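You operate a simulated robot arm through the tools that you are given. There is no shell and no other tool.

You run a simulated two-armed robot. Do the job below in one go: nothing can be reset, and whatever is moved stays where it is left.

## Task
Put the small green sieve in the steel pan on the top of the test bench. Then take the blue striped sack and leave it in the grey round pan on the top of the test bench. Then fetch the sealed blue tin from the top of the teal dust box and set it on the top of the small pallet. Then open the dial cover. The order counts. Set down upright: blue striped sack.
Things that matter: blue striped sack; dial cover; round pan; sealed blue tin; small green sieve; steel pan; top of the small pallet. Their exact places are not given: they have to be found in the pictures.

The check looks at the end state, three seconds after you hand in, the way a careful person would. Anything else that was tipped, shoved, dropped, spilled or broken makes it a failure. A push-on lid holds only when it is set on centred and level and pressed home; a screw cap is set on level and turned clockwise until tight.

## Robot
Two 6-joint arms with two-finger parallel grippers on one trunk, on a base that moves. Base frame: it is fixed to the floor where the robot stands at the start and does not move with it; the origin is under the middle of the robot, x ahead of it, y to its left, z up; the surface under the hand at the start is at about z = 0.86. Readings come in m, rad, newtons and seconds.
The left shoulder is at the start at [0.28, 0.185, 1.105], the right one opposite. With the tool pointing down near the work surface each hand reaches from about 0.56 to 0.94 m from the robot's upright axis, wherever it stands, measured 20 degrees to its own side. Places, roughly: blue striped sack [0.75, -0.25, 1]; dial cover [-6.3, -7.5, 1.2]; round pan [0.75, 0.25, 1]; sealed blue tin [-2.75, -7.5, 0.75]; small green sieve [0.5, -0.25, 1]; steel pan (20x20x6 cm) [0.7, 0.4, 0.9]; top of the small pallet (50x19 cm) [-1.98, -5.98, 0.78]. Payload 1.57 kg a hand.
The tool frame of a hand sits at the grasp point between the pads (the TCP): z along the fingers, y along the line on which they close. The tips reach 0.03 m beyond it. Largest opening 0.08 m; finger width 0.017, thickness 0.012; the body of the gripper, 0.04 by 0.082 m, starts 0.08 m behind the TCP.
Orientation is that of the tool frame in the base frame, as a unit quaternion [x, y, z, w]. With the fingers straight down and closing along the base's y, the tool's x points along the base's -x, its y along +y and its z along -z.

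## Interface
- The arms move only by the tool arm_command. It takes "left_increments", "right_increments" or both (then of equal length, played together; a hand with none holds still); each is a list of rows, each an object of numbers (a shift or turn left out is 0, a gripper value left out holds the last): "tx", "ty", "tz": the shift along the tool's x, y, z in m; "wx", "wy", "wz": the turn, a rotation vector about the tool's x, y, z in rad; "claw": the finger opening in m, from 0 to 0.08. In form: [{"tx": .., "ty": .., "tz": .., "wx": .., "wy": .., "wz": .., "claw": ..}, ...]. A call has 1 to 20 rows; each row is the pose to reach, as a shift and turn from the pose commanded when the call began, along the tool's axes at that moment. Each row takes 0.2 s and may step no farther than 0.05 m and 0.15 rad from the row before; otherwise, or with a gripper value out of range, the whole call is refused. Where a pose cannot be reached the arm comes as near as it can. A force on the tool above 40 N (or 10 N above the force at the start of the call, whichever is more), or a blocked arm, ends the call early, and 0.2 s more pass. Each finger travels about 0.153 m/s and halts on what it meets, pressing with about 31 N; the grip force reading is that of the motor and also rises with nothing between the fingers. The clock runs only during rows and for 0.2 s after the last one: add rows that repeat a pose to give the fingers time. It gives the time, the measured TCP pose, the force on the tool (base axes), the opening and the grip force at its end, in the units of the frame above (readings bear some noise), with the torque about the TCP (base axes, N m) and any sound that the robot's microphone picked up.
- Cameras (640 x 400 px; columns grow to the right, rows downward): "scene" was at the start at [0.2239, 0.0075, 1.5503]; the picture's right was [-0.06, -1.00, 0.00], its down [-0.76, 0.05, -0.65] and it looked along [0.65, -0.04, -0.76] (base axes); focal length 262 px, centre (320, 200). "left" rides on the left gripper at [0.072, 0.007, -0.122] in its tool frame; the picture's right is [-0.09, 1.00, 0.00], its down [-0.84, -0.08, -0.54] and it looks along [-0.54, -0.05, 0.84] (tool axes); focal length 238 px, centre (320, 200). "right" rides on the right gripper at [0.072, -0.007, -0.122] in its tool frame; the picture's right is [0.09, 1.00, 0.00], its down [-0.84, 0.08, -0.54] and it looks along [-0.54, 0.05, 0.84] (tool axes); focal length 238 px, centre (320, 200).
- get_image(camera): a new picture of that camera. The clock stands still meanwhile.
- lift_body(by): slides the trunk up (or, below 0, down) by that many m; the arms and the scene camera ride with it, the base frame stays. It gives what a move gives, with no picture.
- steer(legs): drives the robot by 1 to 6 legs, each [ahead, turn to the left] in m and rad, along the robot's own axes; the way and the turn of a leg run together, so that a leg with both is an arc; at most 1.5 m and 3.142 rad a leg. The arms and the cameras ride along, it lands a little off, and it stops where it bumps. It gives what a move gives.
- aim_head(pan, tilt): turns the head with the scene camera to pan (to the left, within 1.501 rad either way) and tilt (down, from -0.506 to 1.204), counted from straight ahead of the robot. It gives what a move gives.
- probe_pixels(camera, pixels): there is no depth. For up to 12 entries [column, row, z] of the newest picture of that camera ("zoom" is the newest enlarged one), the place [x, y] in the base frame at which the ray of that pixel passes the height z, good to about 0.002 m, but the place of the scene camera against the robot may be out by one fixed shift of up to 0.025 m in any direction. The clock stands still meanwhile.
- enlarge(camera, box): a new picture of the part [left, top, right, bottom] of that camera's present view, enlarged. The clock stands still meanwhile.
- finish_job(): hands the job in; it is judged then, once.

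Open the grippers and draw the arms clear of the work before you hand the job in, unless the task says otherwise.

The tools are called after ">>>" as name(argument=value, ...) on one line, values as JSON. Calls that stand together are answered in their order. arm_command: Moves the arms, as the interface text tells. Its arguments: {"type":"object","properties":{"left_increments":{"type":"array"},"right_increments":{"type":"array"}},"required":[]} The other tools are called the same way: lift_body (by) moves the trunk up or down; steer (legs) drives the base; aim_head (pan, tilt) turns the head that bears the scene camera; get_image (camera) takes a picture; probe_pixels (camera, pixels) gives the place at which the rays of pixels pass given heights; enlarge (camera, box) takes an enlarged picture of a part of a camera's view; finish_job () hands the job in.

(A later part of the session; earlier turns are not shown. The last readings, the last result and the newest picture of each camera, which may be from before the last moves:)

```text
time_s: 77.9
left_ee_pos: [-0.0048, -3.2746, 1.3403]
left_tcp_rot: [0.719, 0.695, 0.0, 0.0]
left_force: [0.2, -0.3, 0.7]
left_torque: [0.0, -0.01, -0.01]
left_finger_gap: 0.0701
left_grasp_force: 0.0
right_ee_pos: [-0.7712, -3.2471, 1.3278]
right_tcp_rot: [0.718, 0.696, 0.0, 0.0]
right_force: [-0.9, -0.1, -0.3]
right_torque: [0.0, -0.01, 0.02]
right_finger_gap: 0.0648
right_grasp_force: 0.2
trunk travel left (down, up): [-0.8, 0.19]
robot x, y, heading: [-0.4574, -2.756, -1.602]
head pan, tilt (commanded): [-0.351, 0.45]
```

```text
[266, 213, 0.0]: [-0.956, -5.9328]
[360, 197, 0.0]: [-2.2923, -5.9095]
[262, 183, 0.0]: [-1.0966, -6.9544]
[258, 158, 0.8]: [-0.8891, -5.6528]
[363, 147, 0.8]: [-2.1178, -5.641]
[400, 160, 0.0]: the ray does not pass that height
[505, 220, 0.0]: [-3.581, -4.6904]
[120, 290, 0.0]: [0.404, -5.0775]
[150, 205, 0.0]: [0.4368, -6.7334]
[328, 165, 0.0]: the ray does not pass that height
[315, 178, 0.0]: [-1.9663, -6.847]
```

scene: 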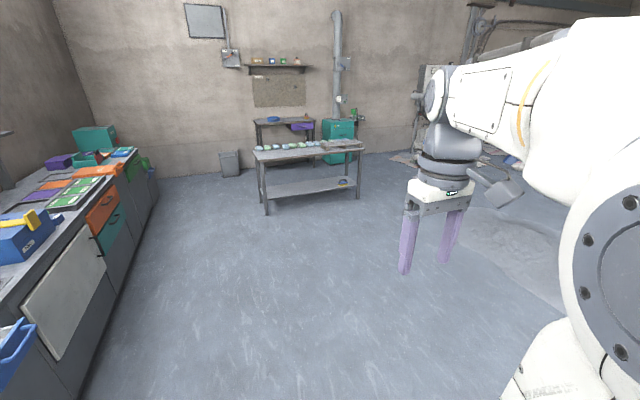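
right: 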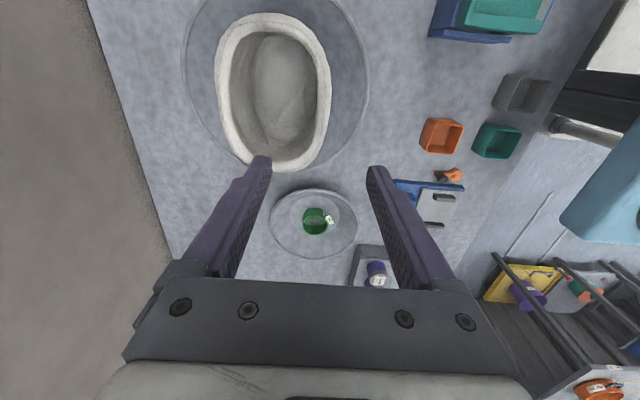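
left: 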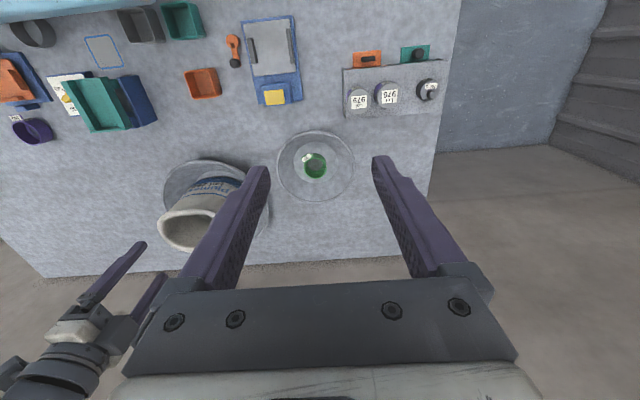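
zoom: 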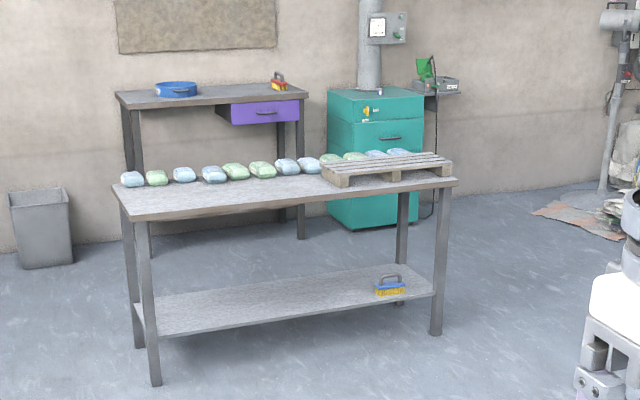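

The pallet is on the right (west) end of the metal table; the dust box stands behind it by the wall. I turn right toward the gap west of the table and check the floor there.

>>> steer(legs=[[0.0, -0.6]])

>>> aim_head(pan=0.1, tilt=0.4)

>>> get_image(camera="scene")

```text
time_s: 80.0
left_ee_pos: [-0.3686, -3.4368, 1.34]
left_tcp_rot: [0.891, 0.455, 0.0, 0.001]
left_force: [0.8, 0.3, 0.5]
left_torque: [-0.01, 0.0, -0.01]
left_finger_gap: 0.0699
left_grasp_force: 0.1
right_ee_pos: [-0.9908, -2.9889, 1.3281]
right_tcp_rot: [0.889, 0.458, 0.0, -0.001]
right_force: [0.6, -0.6, 0.3]
right_torque: [0.0, -0.01, -0.03]
right_finger_gap: 0.065
right_grasp_force: 0.1
trunk travel left (down, up): [-0.8, 0.19]
robot x, y, heading: [-0.4516, -2.7571, -2.196]
head pan, tilt (commanded): [-0.351, 0.45]
```

```text
time_s: 80.8
left_ee_pos: [-0.3684, -3.4371, 1.3399]
left_tcp_rot: [0.89, 0.456, 0.0, -0.001]
left_force: [0.1, -1.0, 1.3]
left_torque: [-0.01, 0.02, 0.0]
left_finger_gap: 0.0701
left_grasp_force: 0.1
right_ee_pos: [-0.9917, -2.9883, 1.3291]
right_tcp_rot: [0.889, 0.458, 0.0, 0.0]
right_force: [0.2, 0.1, 0.1]
right_torque: [0.01, -0.01, -0.01]
right_finger_gap: 0.0653
right_grasp_force: 0.1
trunk travel left (down, up): [-0.8, 0.19]
robot x, y, heading: [-0.4572, -2.7579, -2.19]
head pan, tilt (commanded): [0.099, 0.4]
```

```text
taken
```

scene: 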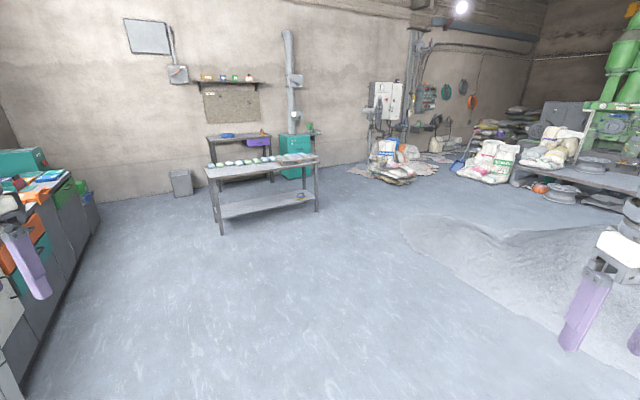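

I probe the mound's outline, the table legs and the bags on the floor to plan a path through the gap.

>>> probe_pixels(camera="scene", pixels=[[402, 228, 0.0], [425, 262, 0.0], [480, 300, 0.0], [412, 217, 0.0], [440, 213, 0.0], [530, 225, 0.0], [317, 212, 0.0], [223, 234, 0.0], [305, 178, 0.0], [350, 172, 0.0], [400, 184, 0.0], [470, 180, 0.0]])

>>> enlarge(camera="scene", box=[330, 60, 560, 240])

```text
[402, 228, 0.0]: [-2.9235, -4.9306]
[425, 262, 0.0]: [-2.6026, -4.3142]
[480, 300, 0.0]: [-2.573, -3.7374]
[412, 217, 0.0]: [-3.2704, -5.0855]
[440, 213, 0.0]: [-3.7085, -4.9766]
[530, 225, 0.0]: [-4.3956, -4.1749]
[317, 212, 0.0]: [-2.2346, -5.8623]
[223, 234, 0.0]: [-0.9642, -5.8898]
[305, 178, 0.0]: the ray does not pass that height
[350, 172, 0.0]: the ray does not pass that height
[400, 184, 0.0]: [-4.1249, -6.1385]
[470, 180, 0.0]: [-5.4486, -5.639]
```

```text
2.22 times, centred on (445, 150) of scene
```

zoom: 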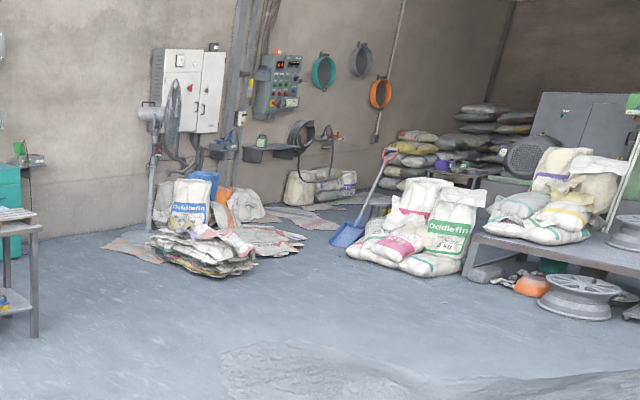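

The gap is between the mound edge ≈(-2.9,-4.9) and the table's west end ≈(-2.25,-5.7). I drive to about (-1.9,-4.6) first.

>>> steer(legs=[[0.0, -0.045], [1.2, 0.0], [1.14, 0.0]])

>>> aim_head(pan=0.2, tilt=0.5)

>>> get_image(camera="scene")

```text
time_s: 92.8
left_ee_pos: [-1.8872, -5.281, 1.3402]
left_tcp_rot: [0.904, 0.428, 0.0, 0.0]
left_force: [-0.5, 0.7, 0.5]
left_torque: [0.02, -0.03, -0.01]
left_finger_gap: 0.0702
left_grasp_force: 0.2
right_ee_pos: [-2.4828, -4.7939, 1.328]
right_tcp_rot: [0.902, 0.431, 0.0, 0.0]
right_force: [-0.8, -0.4, 0.8]
right_torque: [0.0, -0.02, 0.02]
right_finger_gap: 0.0648
right_grasp_force: 0.1
trunk travel left (down, up): [-0.8, 0.19]
robot x, y, heading: [-1.9333, -4.5956, -2.253]
head pan, tilt (commanded): [0.099, 0.4]
```

```text
time_s: 93.5
left_ee_pos: [-1.8877, -5.281, 1.3409]
left_tcp_rot: [0.903, 0.429, 0.0, 0.0]
left_force: [-0.6, -0.8, 0.0]
left_torque: [-0.01, -0.02, 0.02]
left_finger_gap: 0.0701
left_grasp_force: 0.1
right_ee_pos: [-2.4814, -4.7946, 1.3284]
right_tcp_rot: [0.903, 0.43, 0.0, 0.0]
right_force: [-0.5, 0.0, -0.3]
right_torque: [-0.02, 0.02, 0.02]
right_finger_gap: 0.0651
right_grasp_force: 0.0
trunk travel left (down, up): [-0.8, 0.19]
robot x, y, heading: [-1.9308, -4.5963, -2.252]
head pan, tilt (commanded): [0.201, 0.499]
```

```text
taken
```

scene: 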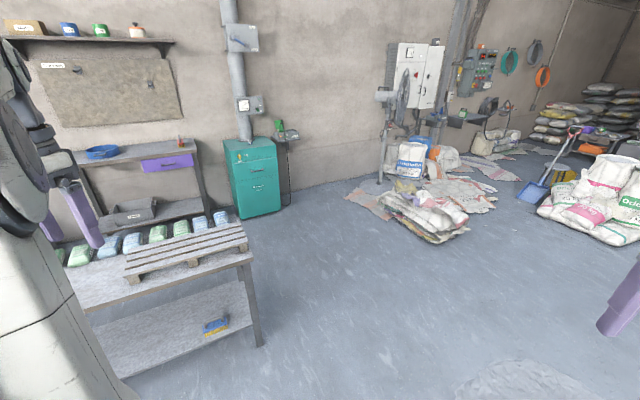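

The table, pallet and dust box are now close ahead-left. I enlarge the dust box top and probe floor points for the next legs.

>>> enlarge(camera="scene", box=[200, 100, 330, 230])

>>> probe_pixels(camera="scene", pixels=[[258, 345, 0.0], [250, 258, 0.75], [247, 225, 0.8], [207, 222, 0.8], [125, 270, 0.8], [242, 219, 0.0], [280, 209, 0.0], [228, 150, 0.8], [275, 146, 0.8], [480, 375, 0.0], [525, 362, 0.0], [352, 190, 0.0]])

>>> enlarge(camera="scene", box=[370, 20, 560, 170])

```text
3.08 times, centred on (265, 165) of scene
```

zoom: 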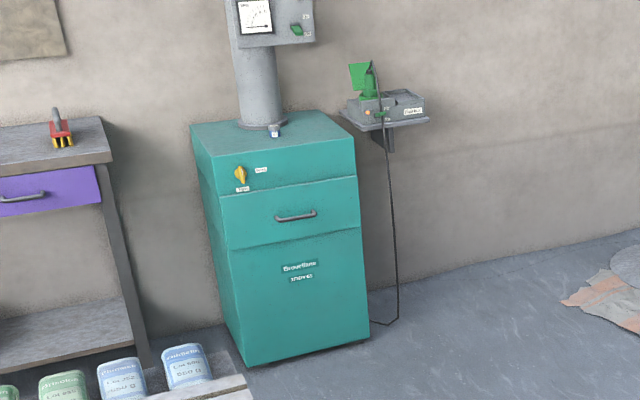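

```text
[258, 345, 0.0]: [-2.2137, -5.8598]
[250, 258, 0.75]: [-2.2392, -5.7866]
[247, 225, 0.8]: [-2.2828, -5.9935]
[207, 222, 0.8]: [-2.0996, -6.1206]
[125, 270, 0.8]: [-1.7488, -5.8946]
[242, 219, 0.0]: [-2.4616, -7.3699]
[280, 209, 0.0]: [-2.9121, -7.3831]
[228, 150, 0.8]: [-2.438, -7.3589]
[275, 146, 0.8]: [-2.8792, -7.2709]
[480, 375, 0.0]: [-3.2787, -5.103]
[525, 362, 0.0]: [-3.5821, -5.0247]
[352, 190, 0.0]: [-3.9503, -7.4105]
```

```text
2.67 times, centred on (465, 95) of scene
```

zoom: 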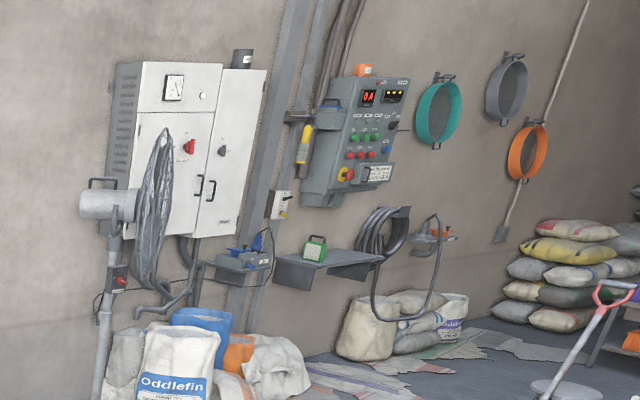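

There is a small blue/white tin on the dust box top near the pipe (zoom (274,130)). I drive to about (-2.85,-5.75), west of the table.

>>> steer(legs=[[0.74, 0.01], [0.73, 0.0]])

>>> steer(legs=[[0.0, 0.68]])

>>> aim_head(pan=0.0, tilt=0.6)

>>> get_image(camera="scene")

```text
time_s: 101.0
left_ee_pos: [-2.7923, -6.4223, 1.3394]
left_tcp_rot: [0.901, 0.433, 0.0, -0.001]
left_force: [-0.3, 0.5, 1.1]
left_torque: [-0.03, -0.05, 0.02]
left_finger_gap: 0.0699
left_grasp_force: 0.1
right_ee_pos: [-3.3927, -5.9422, 1.3274]
right_tcp_rot: [0.9, 0.435, 0.0, 0.0]
right_force: [-0.2, -0.5, -0.2]
right_torque: [0.01, 0.05, 0.0]
right_finger_gap: 0.0647
right_grasp_force: 0.0
trunk travel left (down, up): [-0.8, 0.19]
robot x, y, heading: [-2.8459, -5.7379, -2.243]
head pan, tilt (commanded): [0.201, 0.499]
```

```text
time_s: 103.3
left_ee_pos: [-2.3775, -6.2353, 1.3391]
left_tcp_rot: [0.706, 0.708, 0.0, 0.0]
left_force: [-0.2, -0.7, -0.1]
left_torque: [0.02, -0.03, -0.02]
left_finger_gap: 0.0699
left_grasp_force: 0.0
right_ee_pos: [-3.144, -6.2393, 1.3279]
right_tcp_rot: [0.705, 0.71, 0.0, 0.0]
right_force: [0.2, -0.4, -0.4]
right_torque: [0.03, 0.0, 0.0]
right_finger_gap: 0.0652
right_grasp_force: 0.0
trunk travel left (down, up): [-0.8, 0.19]
robot x, y, heading: [-2.8465, -5.7391, -1.565]
head pan, tilt (commanded): [0.201, 0.499]
```

```text
time_s: 104.0
left_ee_pos: [-2.3761, -6.2379, 1.3402]
left_tcp_rot: [0.706, 0.708, 0.001, -0.001]
left_force: [0.3, 0.2, -0.4]
left_torque: [0.01, 0.01, 0.02]
left_finger_gap: 0.07
left_grasp_force: 0.1
right_ee_pos: [-3.144, -6.2398, 1.3296]
right_tcp_rot: [0.704, 0.71, 0.0, 0.001]
right_force: [-0.2, 0.1, 0.0]
right_torque: [0.04, 0.02, -0.02]
right_finger_gap: 0.0649
right_grasp_force: 0.1
trunk travel left (down, up): [-0.8, 0.19]
robot x, y, heading: [-2.8477, -5.7367, -1.567]
head pan, tilt (commanded): [0.0, 0.6]
```

```text
taken
```

scene: 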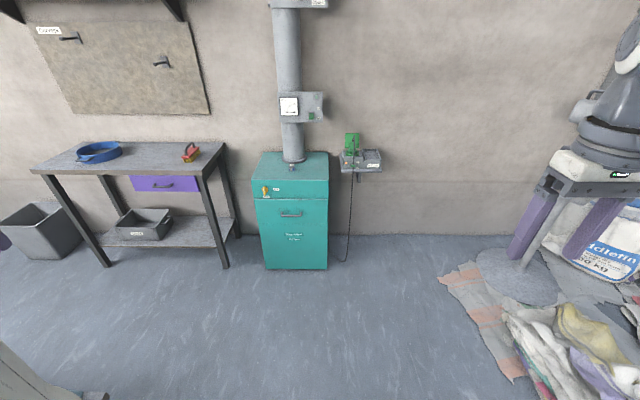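

>>> enlarge(camera="scene", box=[235, 80, 400, 210])

>>> probe_pixels(camera="scene", pixels=[[265, 268, 0.0], [326, 268, 0.0], [254, 183, 0.78], [329, 183, 0.78], [254, 183, 0.82], [293, 168, 0.82], [293, 168, 0.8], [365, 170, 0.9], [440, 280, 0.0], [500, 350, 0.0]])

```text
3.08 times, centred on (318, 145) of scene
```

zoom: 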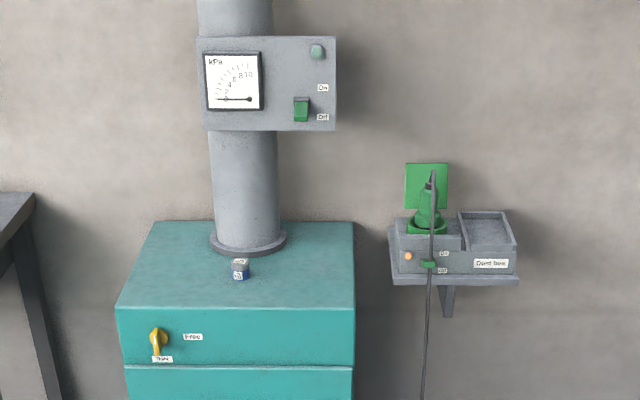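

```text
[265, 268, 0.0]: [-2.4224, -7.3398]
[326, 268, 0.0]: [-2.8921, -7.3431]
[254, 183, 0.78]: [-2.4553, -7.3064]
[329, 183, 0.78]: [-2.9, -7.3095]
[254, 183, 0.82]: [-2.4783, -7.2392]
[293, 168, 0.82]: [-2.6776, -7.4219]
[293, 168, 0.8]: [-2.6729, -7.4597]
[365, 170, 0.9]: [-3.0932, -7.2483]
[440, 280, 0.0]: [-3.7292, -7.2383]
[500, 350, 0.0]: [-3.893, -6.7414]
```

The tin sits at about (-2.68,-7.45) on the dust box top (z≈0.79), just in front of the pipe flange. I drive forward 0.95 m to bring it into the left hand's reach.

>>> steer(legs=[[0.5, 0.0], [0.45, 0.0]])

>>> aim_head(pan=0.2, tilt=0.8)

>>> get_image(camera="scene")

>>> get_image(camera="left")

```text
time_s: 109.3
left_ee_pos: [-2.3578, -7.1864, 1.3404]
left_tcp_rot: [0.703, 0.711, 0.0, 0.001]
left_force: [0.2, -0.5, 0.1]
left_torque: [-0.01, 0.01, -0.03]
left_finger_gap: 0.07
left_grasp_force: 0.0
right_ee_pos: [-3.127, -7.1984, 1.3285]
right_tcp_rot: [0.701, 0.713, -0.001, 0.0]
right_force: [0.6, -0.4, 0.1]
right_torque: [-0.01, -0.01, -0.01]
right_finger_gap: 0.0647
right_grasp_force: 0.0
trunk travel left (down, up): [-0.8, 0.19]
robot x, y, heading: [-2.8345, -6.6939, -1.552]
head pan, tilt (commanded): [0.0, 0.6]
```

```text
time_s: 110.0
left_ee_pos: [-2.3576, -7.1871, 1.3394]
left_tcp_rot: [0.703, 0.711, 0.0, 0.0]
left_force: [0.6, -0.5, -0.4]
left_torque: [0.02, -0.01, 0.0]
left_finger_gap: 0.07
left_grasp_force: 0.0
right_ee_pos: [-3.1269, -7.198, 1.3277]
right_tcp_rot: [0.701, 0.713, 0.0, 0.0]
right_force: [0.3, -0.4, -0.5]
right_torque: [-0.01, -0.02, -0.02]
right_finger_gap: 0.0649
right_grasp_force: 0.0
trunk travel left (down, up): [-0.8, 0.19]
robot x, y, heading: [-2.8321, -6.6958, -1.556]
head pan, tilt (commanded): [0.201, 0.799]
```

```text
taken
```

scene: 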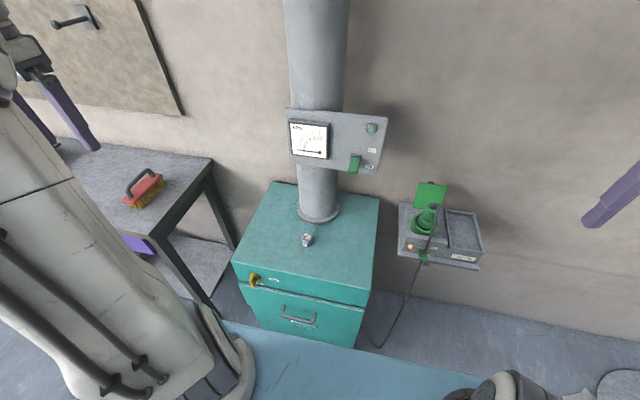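

```text
taken
```

left: 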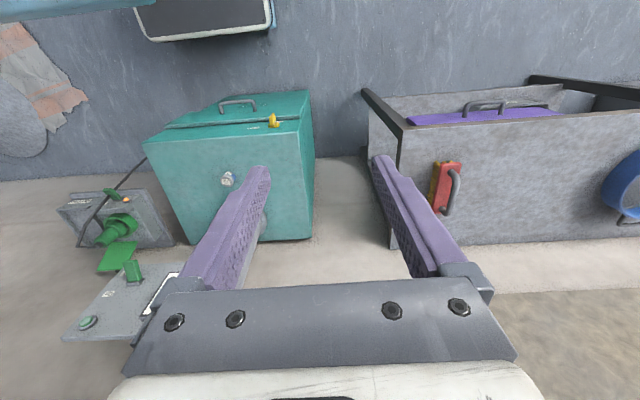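

>>> enlarge(camera="scene", box=[260, 200, 360, 270])

>>> enlarge(camera="left", box=[180, 140, 280, 220])

>>> probe_pixels(camera="left", pixels=[[227, 179, 0.79], [227, 179, 0.81], [227, 179, 0.83], [148, 145, 0.79], [300, 121, 0.79], [302, 240, 0.79]])

>>> probe_pixels(camera="scene", pixels=[[307, 240, 0.79], [307, 240, 0.81], [307, 240, 0.83], [233, 262, 0.79], [371, 290, 0.79], [318, 215, 0.79], [369, 288, 0.75]])

```text
5.71 times, centred on (310, 235) of scene
```

zoom: 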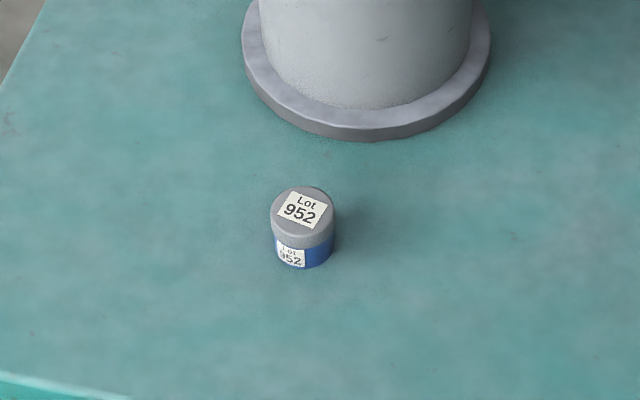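

```text
5.00 times, centred on (230, 180) of left
```

zoom: 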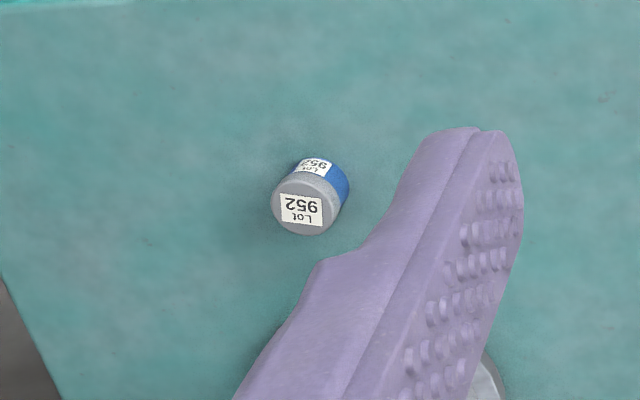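

```text
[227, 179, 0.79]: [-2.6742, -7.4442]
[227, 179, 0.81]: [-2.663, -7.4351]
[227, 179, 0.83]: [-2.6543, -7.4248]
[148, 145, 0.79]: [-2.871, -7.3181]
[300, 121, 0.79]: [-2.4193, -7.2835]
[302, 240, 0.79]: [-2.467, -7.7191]
```

```text
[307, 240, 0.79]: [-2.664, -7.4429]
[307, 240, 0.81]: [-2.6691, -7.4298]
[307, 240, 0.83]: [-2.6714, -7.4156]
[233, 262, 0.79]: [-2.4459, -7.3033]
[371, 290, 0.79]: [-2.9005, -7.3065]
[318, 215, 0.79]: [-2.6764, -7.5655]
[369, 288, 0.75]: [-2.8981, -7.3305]
```

The tin is "Lot 952", blue body with a grey lid, ≈0.045 m wide, at about (-2.675,-7.445) with its lid near z≈0.79. Since the gauge box hangs above behind it, I approach with the left hand tilted 0.4 rad forward, first to a stand-off pose.

>>> arm_command(left_increments=[{"tx": -0.0135, "ty": -0.0245, "tz": 0.029, "wy": -0.03}, {"tx": -0.027, "ty": -0.049, "tz": 0.058, "wy": -0.06}, {"tx": -0.0405, "ty": -0.0735, "tz": 0.0877, "wy": -0.09}, {"tx": -0.054, "ty": -0.098, "tz": 0.117, "wy": -0.12}, {"tx": -0.0677, "ty": -0.1227, "tz": 0.146, "wy": -0.155}, {"tx": -0.081, "ty": -0.147, "tz": 0.175, "wy": -0.185}, {"tx": -0.0948, "ty": -0.1718, "tz": 0.2046, "wy": -0.215}, {"tx": -0.108, "ty": -0.1963, "tz": 0.234, "wy": -0.245}, {"tx": -0.122, "ty": -0.221, "tz": 0.263, "wy": -0.275}, {"tx": -0.1354, "ty": -0.2454, "tz": 0.292, "wy": -0.31}, {"tx": -0.149, "ty": -0.27, "tz": 0.3215, "wy": -0.34}, {"tx": -0.1625, "ty": -0.2945, "tz": 0.351, "wy": -0.37}, {"tx": -0.176, "ty": -0.319, "tz": 0.38, "wy": -0.4}, {"tx": -0.176, "ty": -0.319, "tz": 0.38, "wy": -0.4}])

>>> get_image(camera="left")

>>> get_image(camera="scene")

```text
time_s: 113.0
left_ee_pos: [-2.6759, -7.3676, 0.9608]
left_tcp_rot: [0.689, 0.697, -0.139, 0.141]
left_force: [-0.1, 1.0, -0.7]
left_torque: [-0.01, 0.01, 0.03]
left_finger_gap: 0.07
left_grasp_force: 0.0
right_ee_pos: [-3.1254, -7.198, 1.3282]
right_tcp_rot: [0.701, 0.713, 0.0, 0.0]
right_force: [0.6, -0.4, -0.5]
right_torque: [0.03, -0.02, -0.03]
right_finger_gap: 0.065
right_grasp_force: 0.1
trunk travel left (down, up): [-0.8, 0.19]
robot x, y, heading: [-2.8365, -6.691, -1.556]
head pan, tilt (commanded): [0.201, 0.799]
```

```text
taken
```

left: 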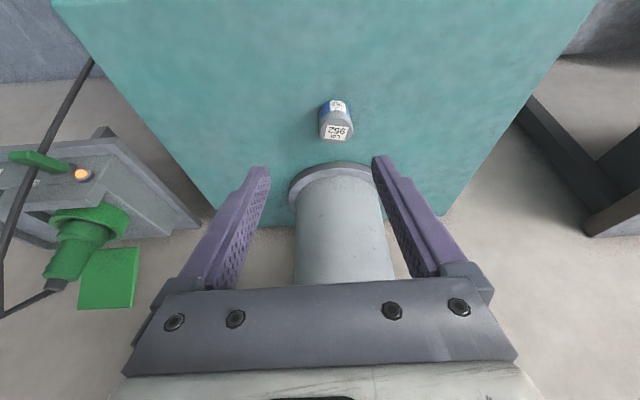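

```text
taken
```

scene: 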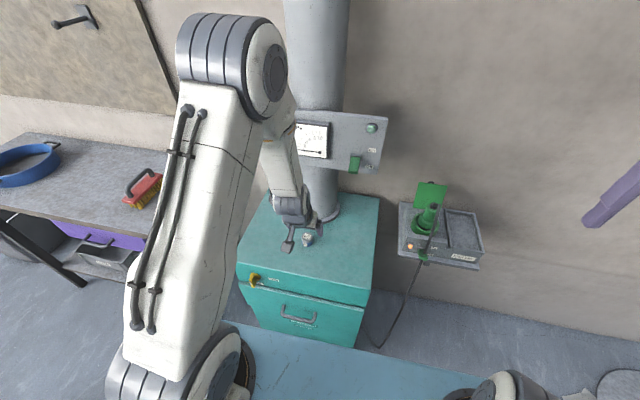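

The tin shows at (336,121) in the left camera. I enlarge it and probe lid and base heights.

>>> enlarge(camera="left", box=[286, 80, 386, 160])

>>> probe_pixels(camera="left", pixels=[[337, 131, 0.77], [337, 131, 0.78], [337, 131, 0.79], [337, 131, 0.8], [334, 105, 0.74], [334, 105, 0.75], [334, 105, 0.76]])

```text
5.00 times, centred on (336, 120) of left
```

zoom: 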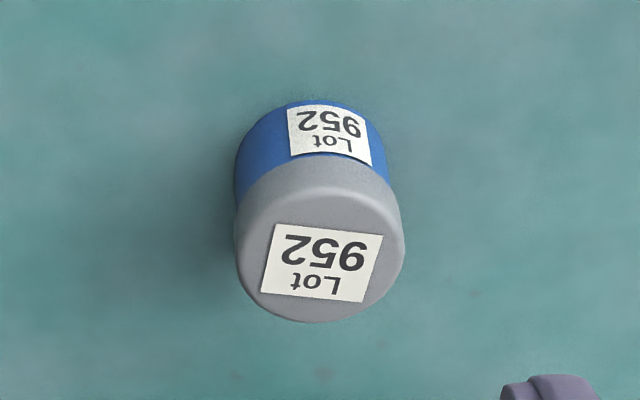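

```text
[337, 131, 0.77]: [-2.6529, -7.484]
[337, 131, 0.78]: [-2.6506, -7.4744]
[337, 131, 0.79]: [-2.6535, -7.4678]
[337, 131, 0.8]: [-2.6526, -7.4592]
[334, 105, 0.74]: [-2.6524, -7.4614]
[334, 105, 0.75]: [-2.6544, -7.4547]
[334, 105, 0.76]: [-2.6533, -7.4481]
```

The tin appears offset to +x by ~2 cm and its height is ambiguous from one view. I shift the hand 2 cm sideways and 4 cm back along −y to get parallax before descending.

>>> arm_command(left_increments=[{"ty": 0.012}, {"ty": 0.022}, {"ty": 0.022}])

>>> enlarge(camera="left", box=[270, 80, 370, 160])

>>> get_image(camera="left")

```text
time_s: 113.8
left_ee_pos: [-2.6532, -7.368, 0.9595]
left_tcp_rot: [0.688, 0.698, -0.14, 0.142]
left_force: [0.6, 0.2, -1.0]
left_torque: [-0.01, -0.05, -0.04]
left_finger_gap: 0.0698
left_grasp_force: 0.0
right_ee_pos: [-3.1253, -7.198, 1.3277]
right_tcp_rot: [0.701, 0.714, 0.0, 0.0]
right_force: [-0.2, 0.0, -0.1]
right_torque: [0.04, 0.02, -0.02]
right_finger_gap: 0.0652
right_grasp_force: 0.0
trunk travel left (down, up): [-0.8, 0.19]
robot x, y, heading: [-2.834, -6.6932, -1.553]
head pan, tilt (commanded): [0.201, 0.799]
```

```text
5.00 times, centred on (320, 120) of left
```

zoom: 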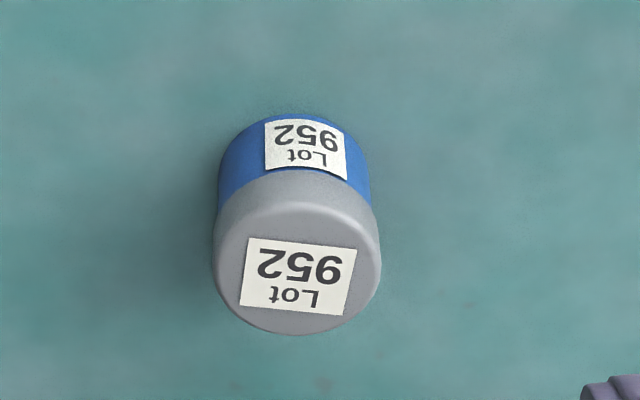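

```text
taken
```

left: 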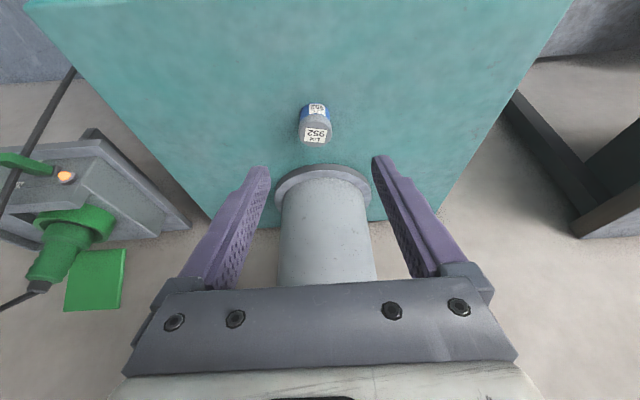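

Parallax puts the lid at about (-2.652,-7.423,0.845) with D≈0.036, so the box top is ≈0.81. That is almost straight along the tool axis; I advance 6 cm and re-check.

>>> arm_command(left_increments=[{"tz": 0.03}, {"tz": 0.06}, {"tz": 0.06}])

>>> get_image(camera="left")

>>> enlarge(camera="left", box=[260, 90, 380, 190])

```text
time_s: 114.6
left_ee_pos: [-2.6513, -7.3916, 0.904]
left_tcp_rot: [0.688, 0.698, -0.14, 0.141]
left_force: [0.0, 0.6, -0.1]
left_torque: [-0.01, -0.01, 0.0]
left_finger_gap: 0.0699
left_grasp_force: 0.1
right_ee_pos: [-3.1254, -7.1968, 1.3272]
right_tcp_rot: [0.701, 0.713, -0.001, 0.0]
right_force: [-0.3, 1.1, -0.4]
right_torque: [0.0, 0.02, 0.0]
right_finger_gap: 0.065
right_grasp_force: 0.0
trunk travel left (down, up): [-0.8, 0.19]
robot x, y, heading: [-2.834, -6.6904, -1.552]
head pan, tilt (commanded): [0.201, 0.799]
```

```text
taken
```

left: 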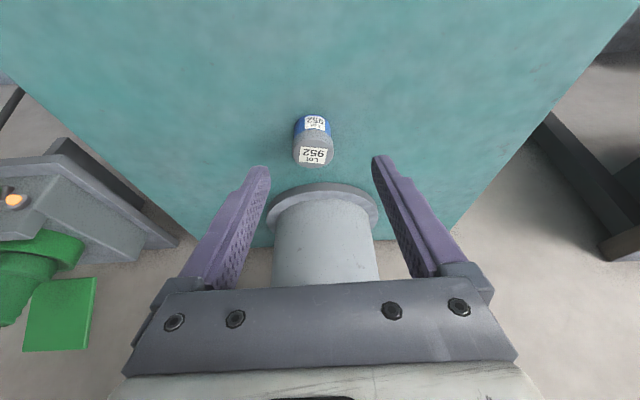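

```text
4.00 times, centred on (320, 140) of left
```

zoom: 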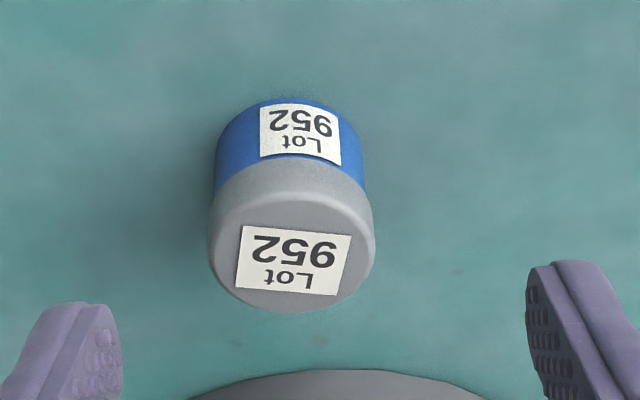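

Estimates of the lid height still vary (0.82–0.845). I centre the hand 6 mm sideways and advance another 3 cm (the open fingers straddle the tin), then look again.

>>> arm_command(left_increments=[{"ty": -0.006, "tz": 0.005}, {"ty": -0.006, "tz": 0.03}, {"ty": -0.006, "tz": 0.03}])

>>> enlarge(camera="left", box=[250, 90, 390, 210])

>>> enlarge(camera="scene", box=[240, 170, 380, 290])

```text
time_s: 115.4
left_ee_pos: [-2.6581, -7.4042, 0.8795]
left_tcp_rot: [0.689, 0.697, -0.14, 0.141]
left_force: [0.0, -1.1, 0.2]
left_torque: [-0.02, 0.02, -0.02]
left_finger_gap: 0.07
left_grasp_force: 0.1
right_ee_pos: [-3.1264, -7.1974, 1.3282]
right_tcp_rot: [0.701, 0.713, 0.0, 0.0]
right_force: [-0.5, 0.3, -1.2]
right_torque: [0.0, -0.01, -0.01]
right_finger_gap: 0.065
right_grasp_force: 0.0
trunk travel left (down, up): [-0.8, 0.19]
robot x, y, heading: [-2.8351, -6.6927, -1.553]
head pan, tilt (commanded): [0.201, 0.799]
```

```text
3.33 times, centred on (320, 150) of left
```

zoom: 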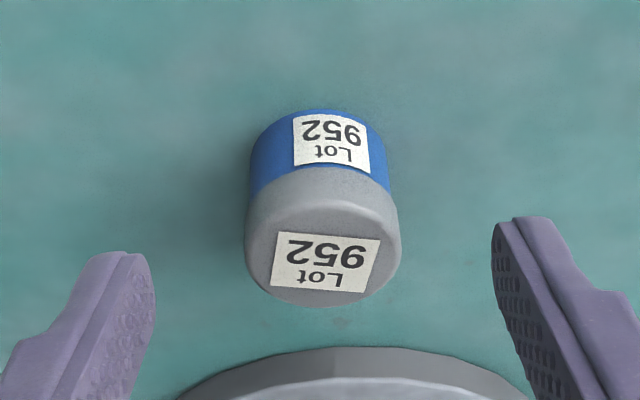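

```text
3.33 times, centred on (310, 230) of scene
```

zoom: 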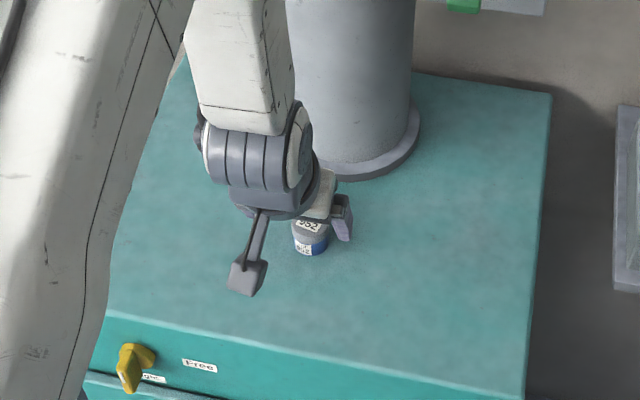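

The widths give a lid height of ≈0.827 (box top ≈0.79), centre ≈(-2.658,-7.437), and it is centred between the fingers. I advance 4.5 cm with a 3 mm forward correction.

>>> arm_command(left_increments=[{"tx": -0.003, "tz": 0.015}, {"tx": -0.003, "tz": 0.03}, {"tx": -0.003, "tz": 0.042}, {"tx": -0.003, "tz": 0.045}])

>>> get_image(camera="left")

>>> enlarge(camera="scene", box=[260, 190, 360, 270])

```text
time_s: 116.4
left_ee_pos: [-2.6577, -7.4239, 0.8369]
left_tcp_rot: [0.688, 0.697, -0.14, 0.142]
left_force: [-0.9, -0.5, 0.3]
left_torque: [-0.03, 0.01, -0.02]
left_finger_gap: 0.0702
left_grasp_force: 0.0
right_ee_pos: [-3.1247, -7.1981, 1.3294]
right_tcp_rot: [0.701, 0.713, 0.0, 0.0]
right_force: [0.5, 0.3, 1.2]
right_torque: [-0.04, -0.01, -0.04]
right_finger_gap: 0.065
right_grasp_force: 0.0
trunk travel left (down, up): [-0.8, 0.19]
robot x, y, heading: [-2.8353, -6.6915, -1.552]
head pan, tilt (commanded): [0.201, 0.799]
```

```text
taken
```

left: 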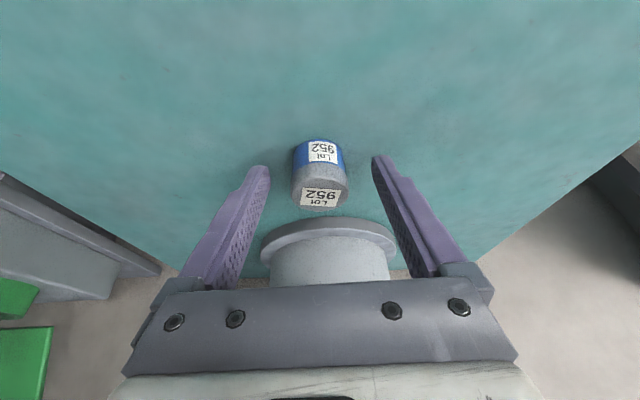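

```text
5.00 times, centred on (310, 230) of scene
```

zoom: 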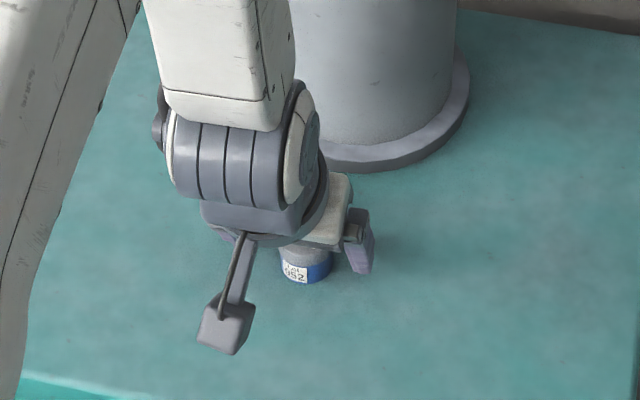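

The lid is now about 1.2 cm ahead of the tool axis, so I correct 6 mm forward, advance 12 mm more, and close on the tin.

>>> arm_command(left_increments=[{"tx": -0.006, "tz": 0.006}, {"tx": -0.006, "tz": 0.012}, {"tx": -0.006, "tz": 0.012, "claw": 0.055}, {"tx": -0.006, "tz": 0.012, "claw": 0.042}, {"tx": -0.006, "tz": 0.012, "claw": 0.03}, {"tx": -0.006, "tz": 0.012, "claw": 0.02}, {"tx": -0.006, "tz": 0.012, "claw": 0.02}])

>>> get_image(camera="left")

```text
time_s: 117.3
left_ee_pos: [-2.6601, -7.433, 0.831]
left_tcp_rot: [0.691, 0.694, -0.141, 0.142]
left_force: [-17.3, 11.1, 25.2]
left_torque: [0.24, 0.93, -0.18]
left_finger_gap: 0.053
left_grasp_force: 6.4
right_ee_pos: [-3.1278, -7.1947, 1.3281]
right_tcp_rot: [0.701, 0.713, -0.001, 0.001]
right_force: [0.3, -0.2, 0.3]
right_torque: [0.01, -0.03, -0.03]
right_finger_gap: 0.0649
right_grasp_force: 0.1
trunk travel left (down, up): [-0.8, 0.19]
robot x, y, heading: [-2.8337, -6.6923, -1.553]
head pan, tilt (commanded): [0.201, 0.799]
stopped in row 4 (left hand): the force on the tool passed its limit at 70 N (the readings are from after the stop); the commanded pose is now the measured one
```

```text
taken
```

left: 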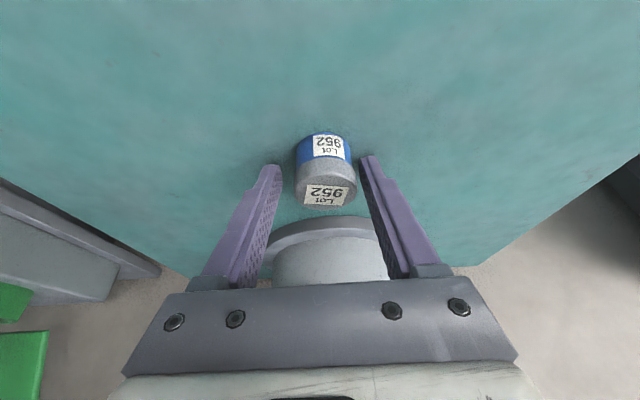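

The fingertips touched the box top (force stop) at TCP z≈0.831, so the top is ≈0.80. I back off 5 mm along the tool and check forces.

>>> arm_command(left_increments=[{"tz": -0.003, "claw": 0.06}, {"tz": -0.005, "claw": 0.06}, {"tz": -0.005, "claw": 0.06}])

>>> get_image(camera="left")

>>> enlarge(camera="scene", box=[260, 190, 360, 270])

```text
time_s: 118.2
left_ee_pos: [-2.6586, -7.4303, 0.834]
left_tcp_rot: [0.69, 0.696, -0.14, 0.141]
left_force: [0.9, -0.5, -0.4]
left_torque: [-0.01, -0.02, -0.04]
left_finger_gap: 0.0602
left_grasp_force: 0.2
right_ee_pos: [-3.1248, -7.198, 1.3282]
right_tcp_rot: [0.7, 0.714, 0.0, -0.001]
right_force: [-0.4, 0.1, 0.5]
right_torque: [0.0, 0.01, -0.05]
right_finger_gap: 0.0651
right_grasp_force: 0.1
trunk travel left (down, up): [-0.8, 0.19]
robot x, y, heading: [-2.8345, -6.6935, -1.553]
head pan, tilt (commanded): [0.201, 0.799]
```

```text
taken
```

left: 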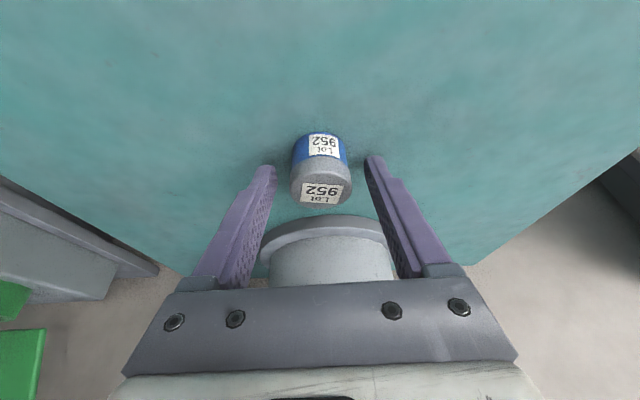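

```text
5.00 times, centred on (310, 230) of scene
```

zoom: 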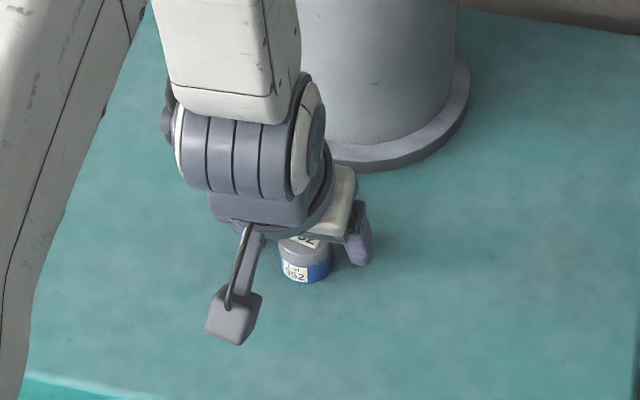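

Free again. I close gently to 0.045 to see how the tin lies relative to the pads before gripping.

>>> arm_command(left_increments=[{"claw": 0.052}, {"claw": 0.045}, {"claw": 0.045}])

>>> enlarge(camera="left", box=[260, 110, 380, 230])

```text
time_s: 119.0
left_ee_pos: [-2.6574, -7.4299, 0.8335]
left_tcp_rot: [0.689, 0.697, -0.14, 0.142]
left_force: [0.9, 0.8, 0.6]
left_torque: [-0.03, 0.0, -0.01]
left_finger_gap: 0.045
left_grasp_force: 0.0
right_ee_pos: [-3.1257, -7.1983, 1.3281]
right_tcp_rot: [0.701, 0.714, -0.001, 0.0]
right_force: [-0.6, -0.1, 0.3]
right_torque: [0.02, -0.01, -0.03]
right_finger_gap: 0.065
right_grasp_force: 0.0
trunk travel left (down, up): [-0.8, 0.19]
robot x, y, heading: [-2.8375, -6.6908, -1.556]
head pan, tilt (commanded): [0.201, 0.799]
```

```text
3.33 times, centred on (320, 170) of left
```

zoom: 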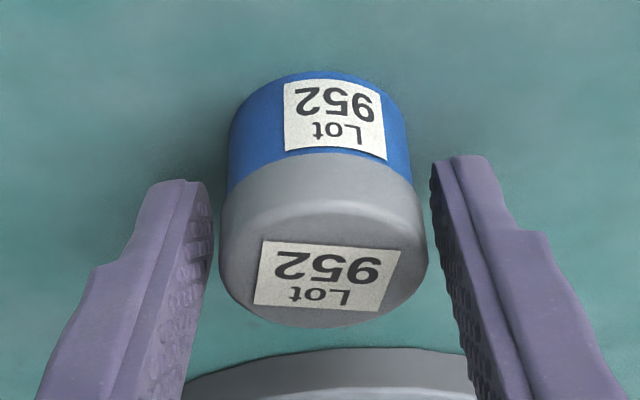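

The tin (D≈0.038) lies well within the pads, slightly toward the robot. I shift 3 mm back, raise 1 mm, and grip.

>>> arm_command(left_increments=[{"tx": 0.003, "tz": -0.0015}, {"tx": 0.003, "tz": -0.0015, "claw": 0.036}, {"tx": 0.003, "tz": -0.0015, "claw": 0.028}, {"tx": 0.003, "tz": -0.0015, "claw": 0.02}, {"tx": 0.003, "tz": -0.0015, "claw": 0.02}])

>>> enlarge(camera="left", box=[260, 110, 380, 230])

```text
time_s: 120.2
left_ee_pos: [-2.6581, -7.4274, 0.833]
left_tcp_rot: [0.689, 0.697, -0.14, 0.142]
left_force: [-0.6, -1.1, -0.1]
left_torque: [0.01, 0.07, 0.0]
left_finger_gap: 0.036
left_grasp_force: 30.8
right_ee_pos: [-3.1257, -7.1974, 1.3281]
right_tcp_rot: [0.701, 0.713, 0.001, 0.001]
right_force: [-0.5, 0.8, -1.0]
right_torque: [0.01, 0.0, 0.02]
right_finger_gap: 0.0651
right_grasp_force: 0.0
trunk travel left (down, up): [-0.8, 0.19]
robot x, y, heading: [-2.8338, -6.6904, -1.552]
head pan, tilt (commanded): [0.201, 0.799]
```

```text
3.33 times, centred on (320, 170) of left
```

zoom: 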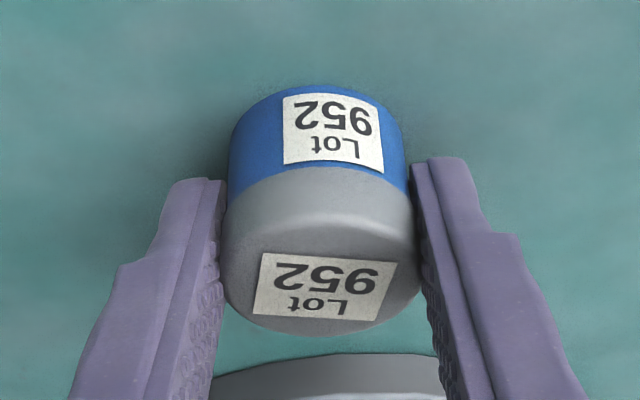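

Gripped at 0.036 m with 31 N. I lift 3 cm straight up, then up and back away from the pipe.

>>> arm_command(left_increments=[{"tx": -0.006, "tz": -0.014}, {"tx": -0.012, "tz": -0.0276}, {"tx": 0.005, "tz": -0.06}, {"tx": 0.015, "tz": -0.095}, {"tx": 0.03, "tz": -0.13}, {"tx": 0.04, "tz": -0.16}, {"tx": 0.04, "tz": -0.16}])

>>> get_image(camera="left")

>>> get_image(camera="scene")

```text
time_s: 121.8
left_ee_pos: [-2.6624, -7.3269, 0.9671]
left_tcp_rot: [0.69, 0.697, -0.139, 0.141]
left_force: [-0.1, -0.1, -1.6]
left_torque: [0.02, 0.02, 0.03]
left_finger_gap: 0.0361
left_grasp_force: 31.2
right_ee_pos: [-3.1262, -7.1979, 1.3264]
right_tcp_rot: [0.701, 0.713, 0.0, 0.0]
right_force: [0.2, 0.1, 0.0]
right_torque: [0.04, -0.02, -0.01]
right_finger_gap: 0.0649
right_grasp_force: 0.1
trunk travel left (down, up): [-0.8, 0.19]
robot x, y, heading: [-2.8391, -6.6939, -1.551]
head pan, tilt (commanded): [0.201, 0.799]
```

```text
taken
```

left: 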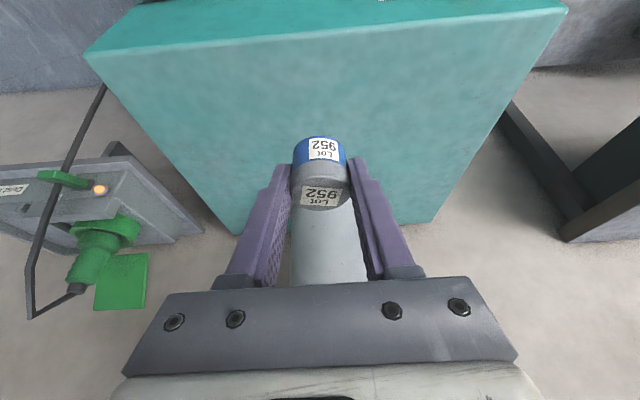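

```text
taken
```

scene: 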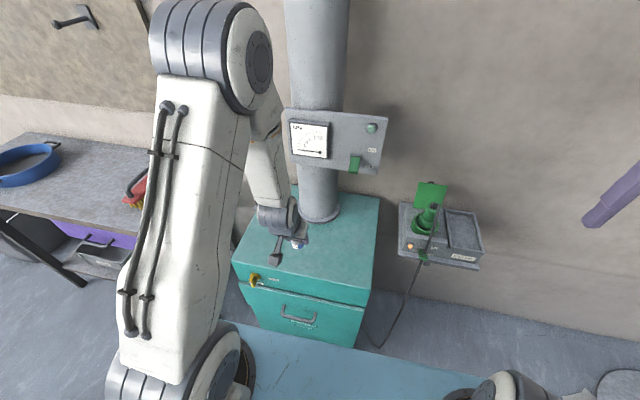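

The tin is held securely. I raise it further and draw it back, then back the robot away from the dust box about 0.7 m.

>>> arm_command(left_increments=[{"tx": -0.003, "tz": -0.04}, {"tx": -0.006, "tz": -0.08}, {"tx": -0.009, "tz": -0.12}, {"tx": -0.0126, "tz": -0.158}, {"tx": -0.0126, "tz": -0.158}])

>>> steer(legs=[[-0.35, -0.01], [-0.36, 0.0]])

>>> aim_head(pan=1.0, tilt=0.7)

>>> get_image(camera="scene")

```text
time_s: 123.0
left_ee_pos: [-2.661, -7.2771, 1.1159]
left_tcp_rot: [0.689, 0.697, -0.139, 0.141]
left_force: [0.4, 0.8, -1.2]
left_torque: [0.04, -0.01, 0.0]
left_finger_gap: 0.0358
left_grasp_force: 30.9
left hand out of reach, approached as far as the arm can: row 3
right_ee_pos: [-3.1256, -7.1966, 1.3284]
right_tcp_rot: [0.7, 0.714, -0.001, 0.0]
right_force: [0.4, 0.9, -0.2]
right_torque: [-0.03, -0.03, 0.01]
right_finger_gap: 0.0649
right_grasp_force: 0.1
trunk travel left (down, up): [-0.8, 0.19]
robot x, y, heading: [-2.8335, -6.6898, -1.555]
head pan, tilt (commanded): [0.201, 0.799]
```

```text
time_s: 127.1
left_ee_pos: [-2.6722, -6.5705, 1.117]
left_tcp_rot: [0.69, 0.696, -0.139, 0.14]
left_force: [0.0, 0.6, -1.0]
left_torque: [0.04, -0.05, 0.02]
left_finger_gap: 0.0359
left_grasp_force: 30.7
right_ee_pos: [-3.1377, -6.4887, 1.3271]
right_tcp_rot: [0.701, 0.713, 0.0, 0.0]
right_force: [0.2, -0.5, -0.5]
right_torque: [-0.01, -0.02, -0.01]
right_finger_gap: 0.0651
right_grasp_force: 0.0
trunk travel left (down, up): [-0.8, 0.19]
robot x, y, heading: [-2.8449, -5.9856, -1.554]
head pan, tilt (commanded): [0.201, 0.799]
```

```text
time_s: 128.2
left_ee_pos: [-2.6721, -6.5716, 1.1165]
left_tcp_rot: [0.69, 0.696, -0.141, 0.142]
left_force: [0.2, 0.3, -1.2]
left_torque: [0.01, -0.01, 0.01]
left_finger_gap: 0.0359
left_grasp_force: 31.0
right_ee_pos: [-3.1365, -6.4889, 1.3273]
right_tcp_rot: [0.702, 0.712, 0.0, 0.0]
right_force: [0.4, 0.7, 0.2]
right_torque: [0.0, -0.01, -0.02]
right_finger_gap: 0.0652
right_grasp_force: 0.0
trunk travel left (down, up): [-0.8, 0.19]
robot x, y, heading: [-2.84, -5.9771, -1.556]
head pan, tilt (commanded): [1.0, 0.7]
```

```text
taken
```

scene: 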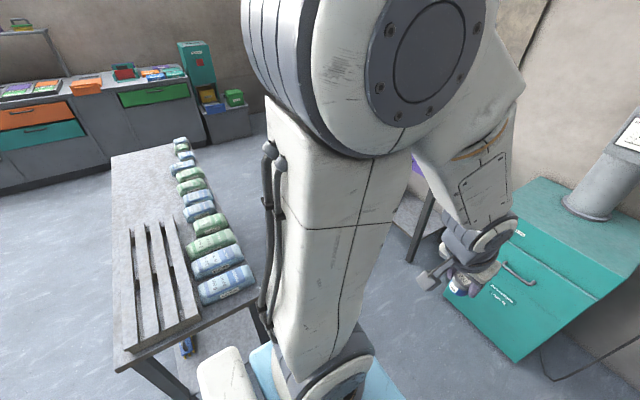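

The pallet has four long slats with gaps, running along x, with a row of sample packs beside it. I enlarge and probe its geometry.

>>> enlarge(camera="scene", box=[100, 200, 270, 380])

>>> probe_pixels(camera="scene", pixels=[[123, 352, 0.87], [200, 316, 0.87], [131, 228, 0.87], [172, 222, 0.87], [123, 352, 0.84], [200, 316, 0.84], [131, 228, 0.84], [172, 222, 0.84], [118, 370, 0.77], [262, 312, 0.77], [113, 155, 0.77], [187, 142, 0.77]])

```text
2.22 times, centred on (185, 290) of scene
```

zoom: 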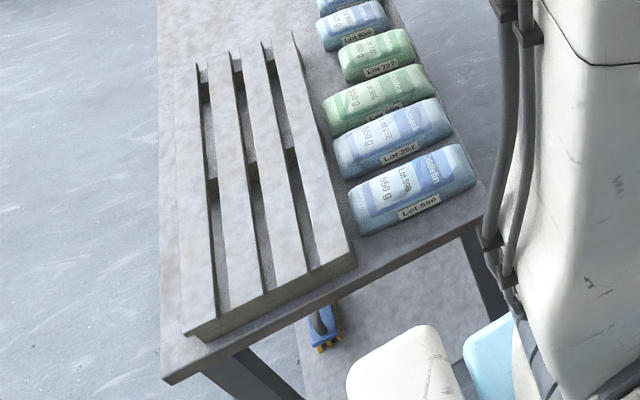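

```text
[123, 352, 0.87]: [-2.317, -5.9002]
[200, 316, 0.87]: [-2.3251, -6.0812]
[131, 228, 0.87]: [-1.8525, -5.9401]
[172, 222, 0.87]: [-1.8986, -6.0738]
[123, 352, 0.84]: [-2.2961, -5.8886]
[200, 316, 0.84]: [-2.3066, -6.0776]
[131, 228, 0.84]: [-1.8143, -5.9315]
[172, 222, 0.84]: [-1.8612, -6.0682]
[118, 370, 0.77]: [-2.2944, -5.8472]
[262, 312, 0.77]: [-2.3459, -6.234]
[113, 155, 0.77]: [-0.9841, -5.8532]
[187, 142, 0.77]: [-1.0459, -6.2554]
```

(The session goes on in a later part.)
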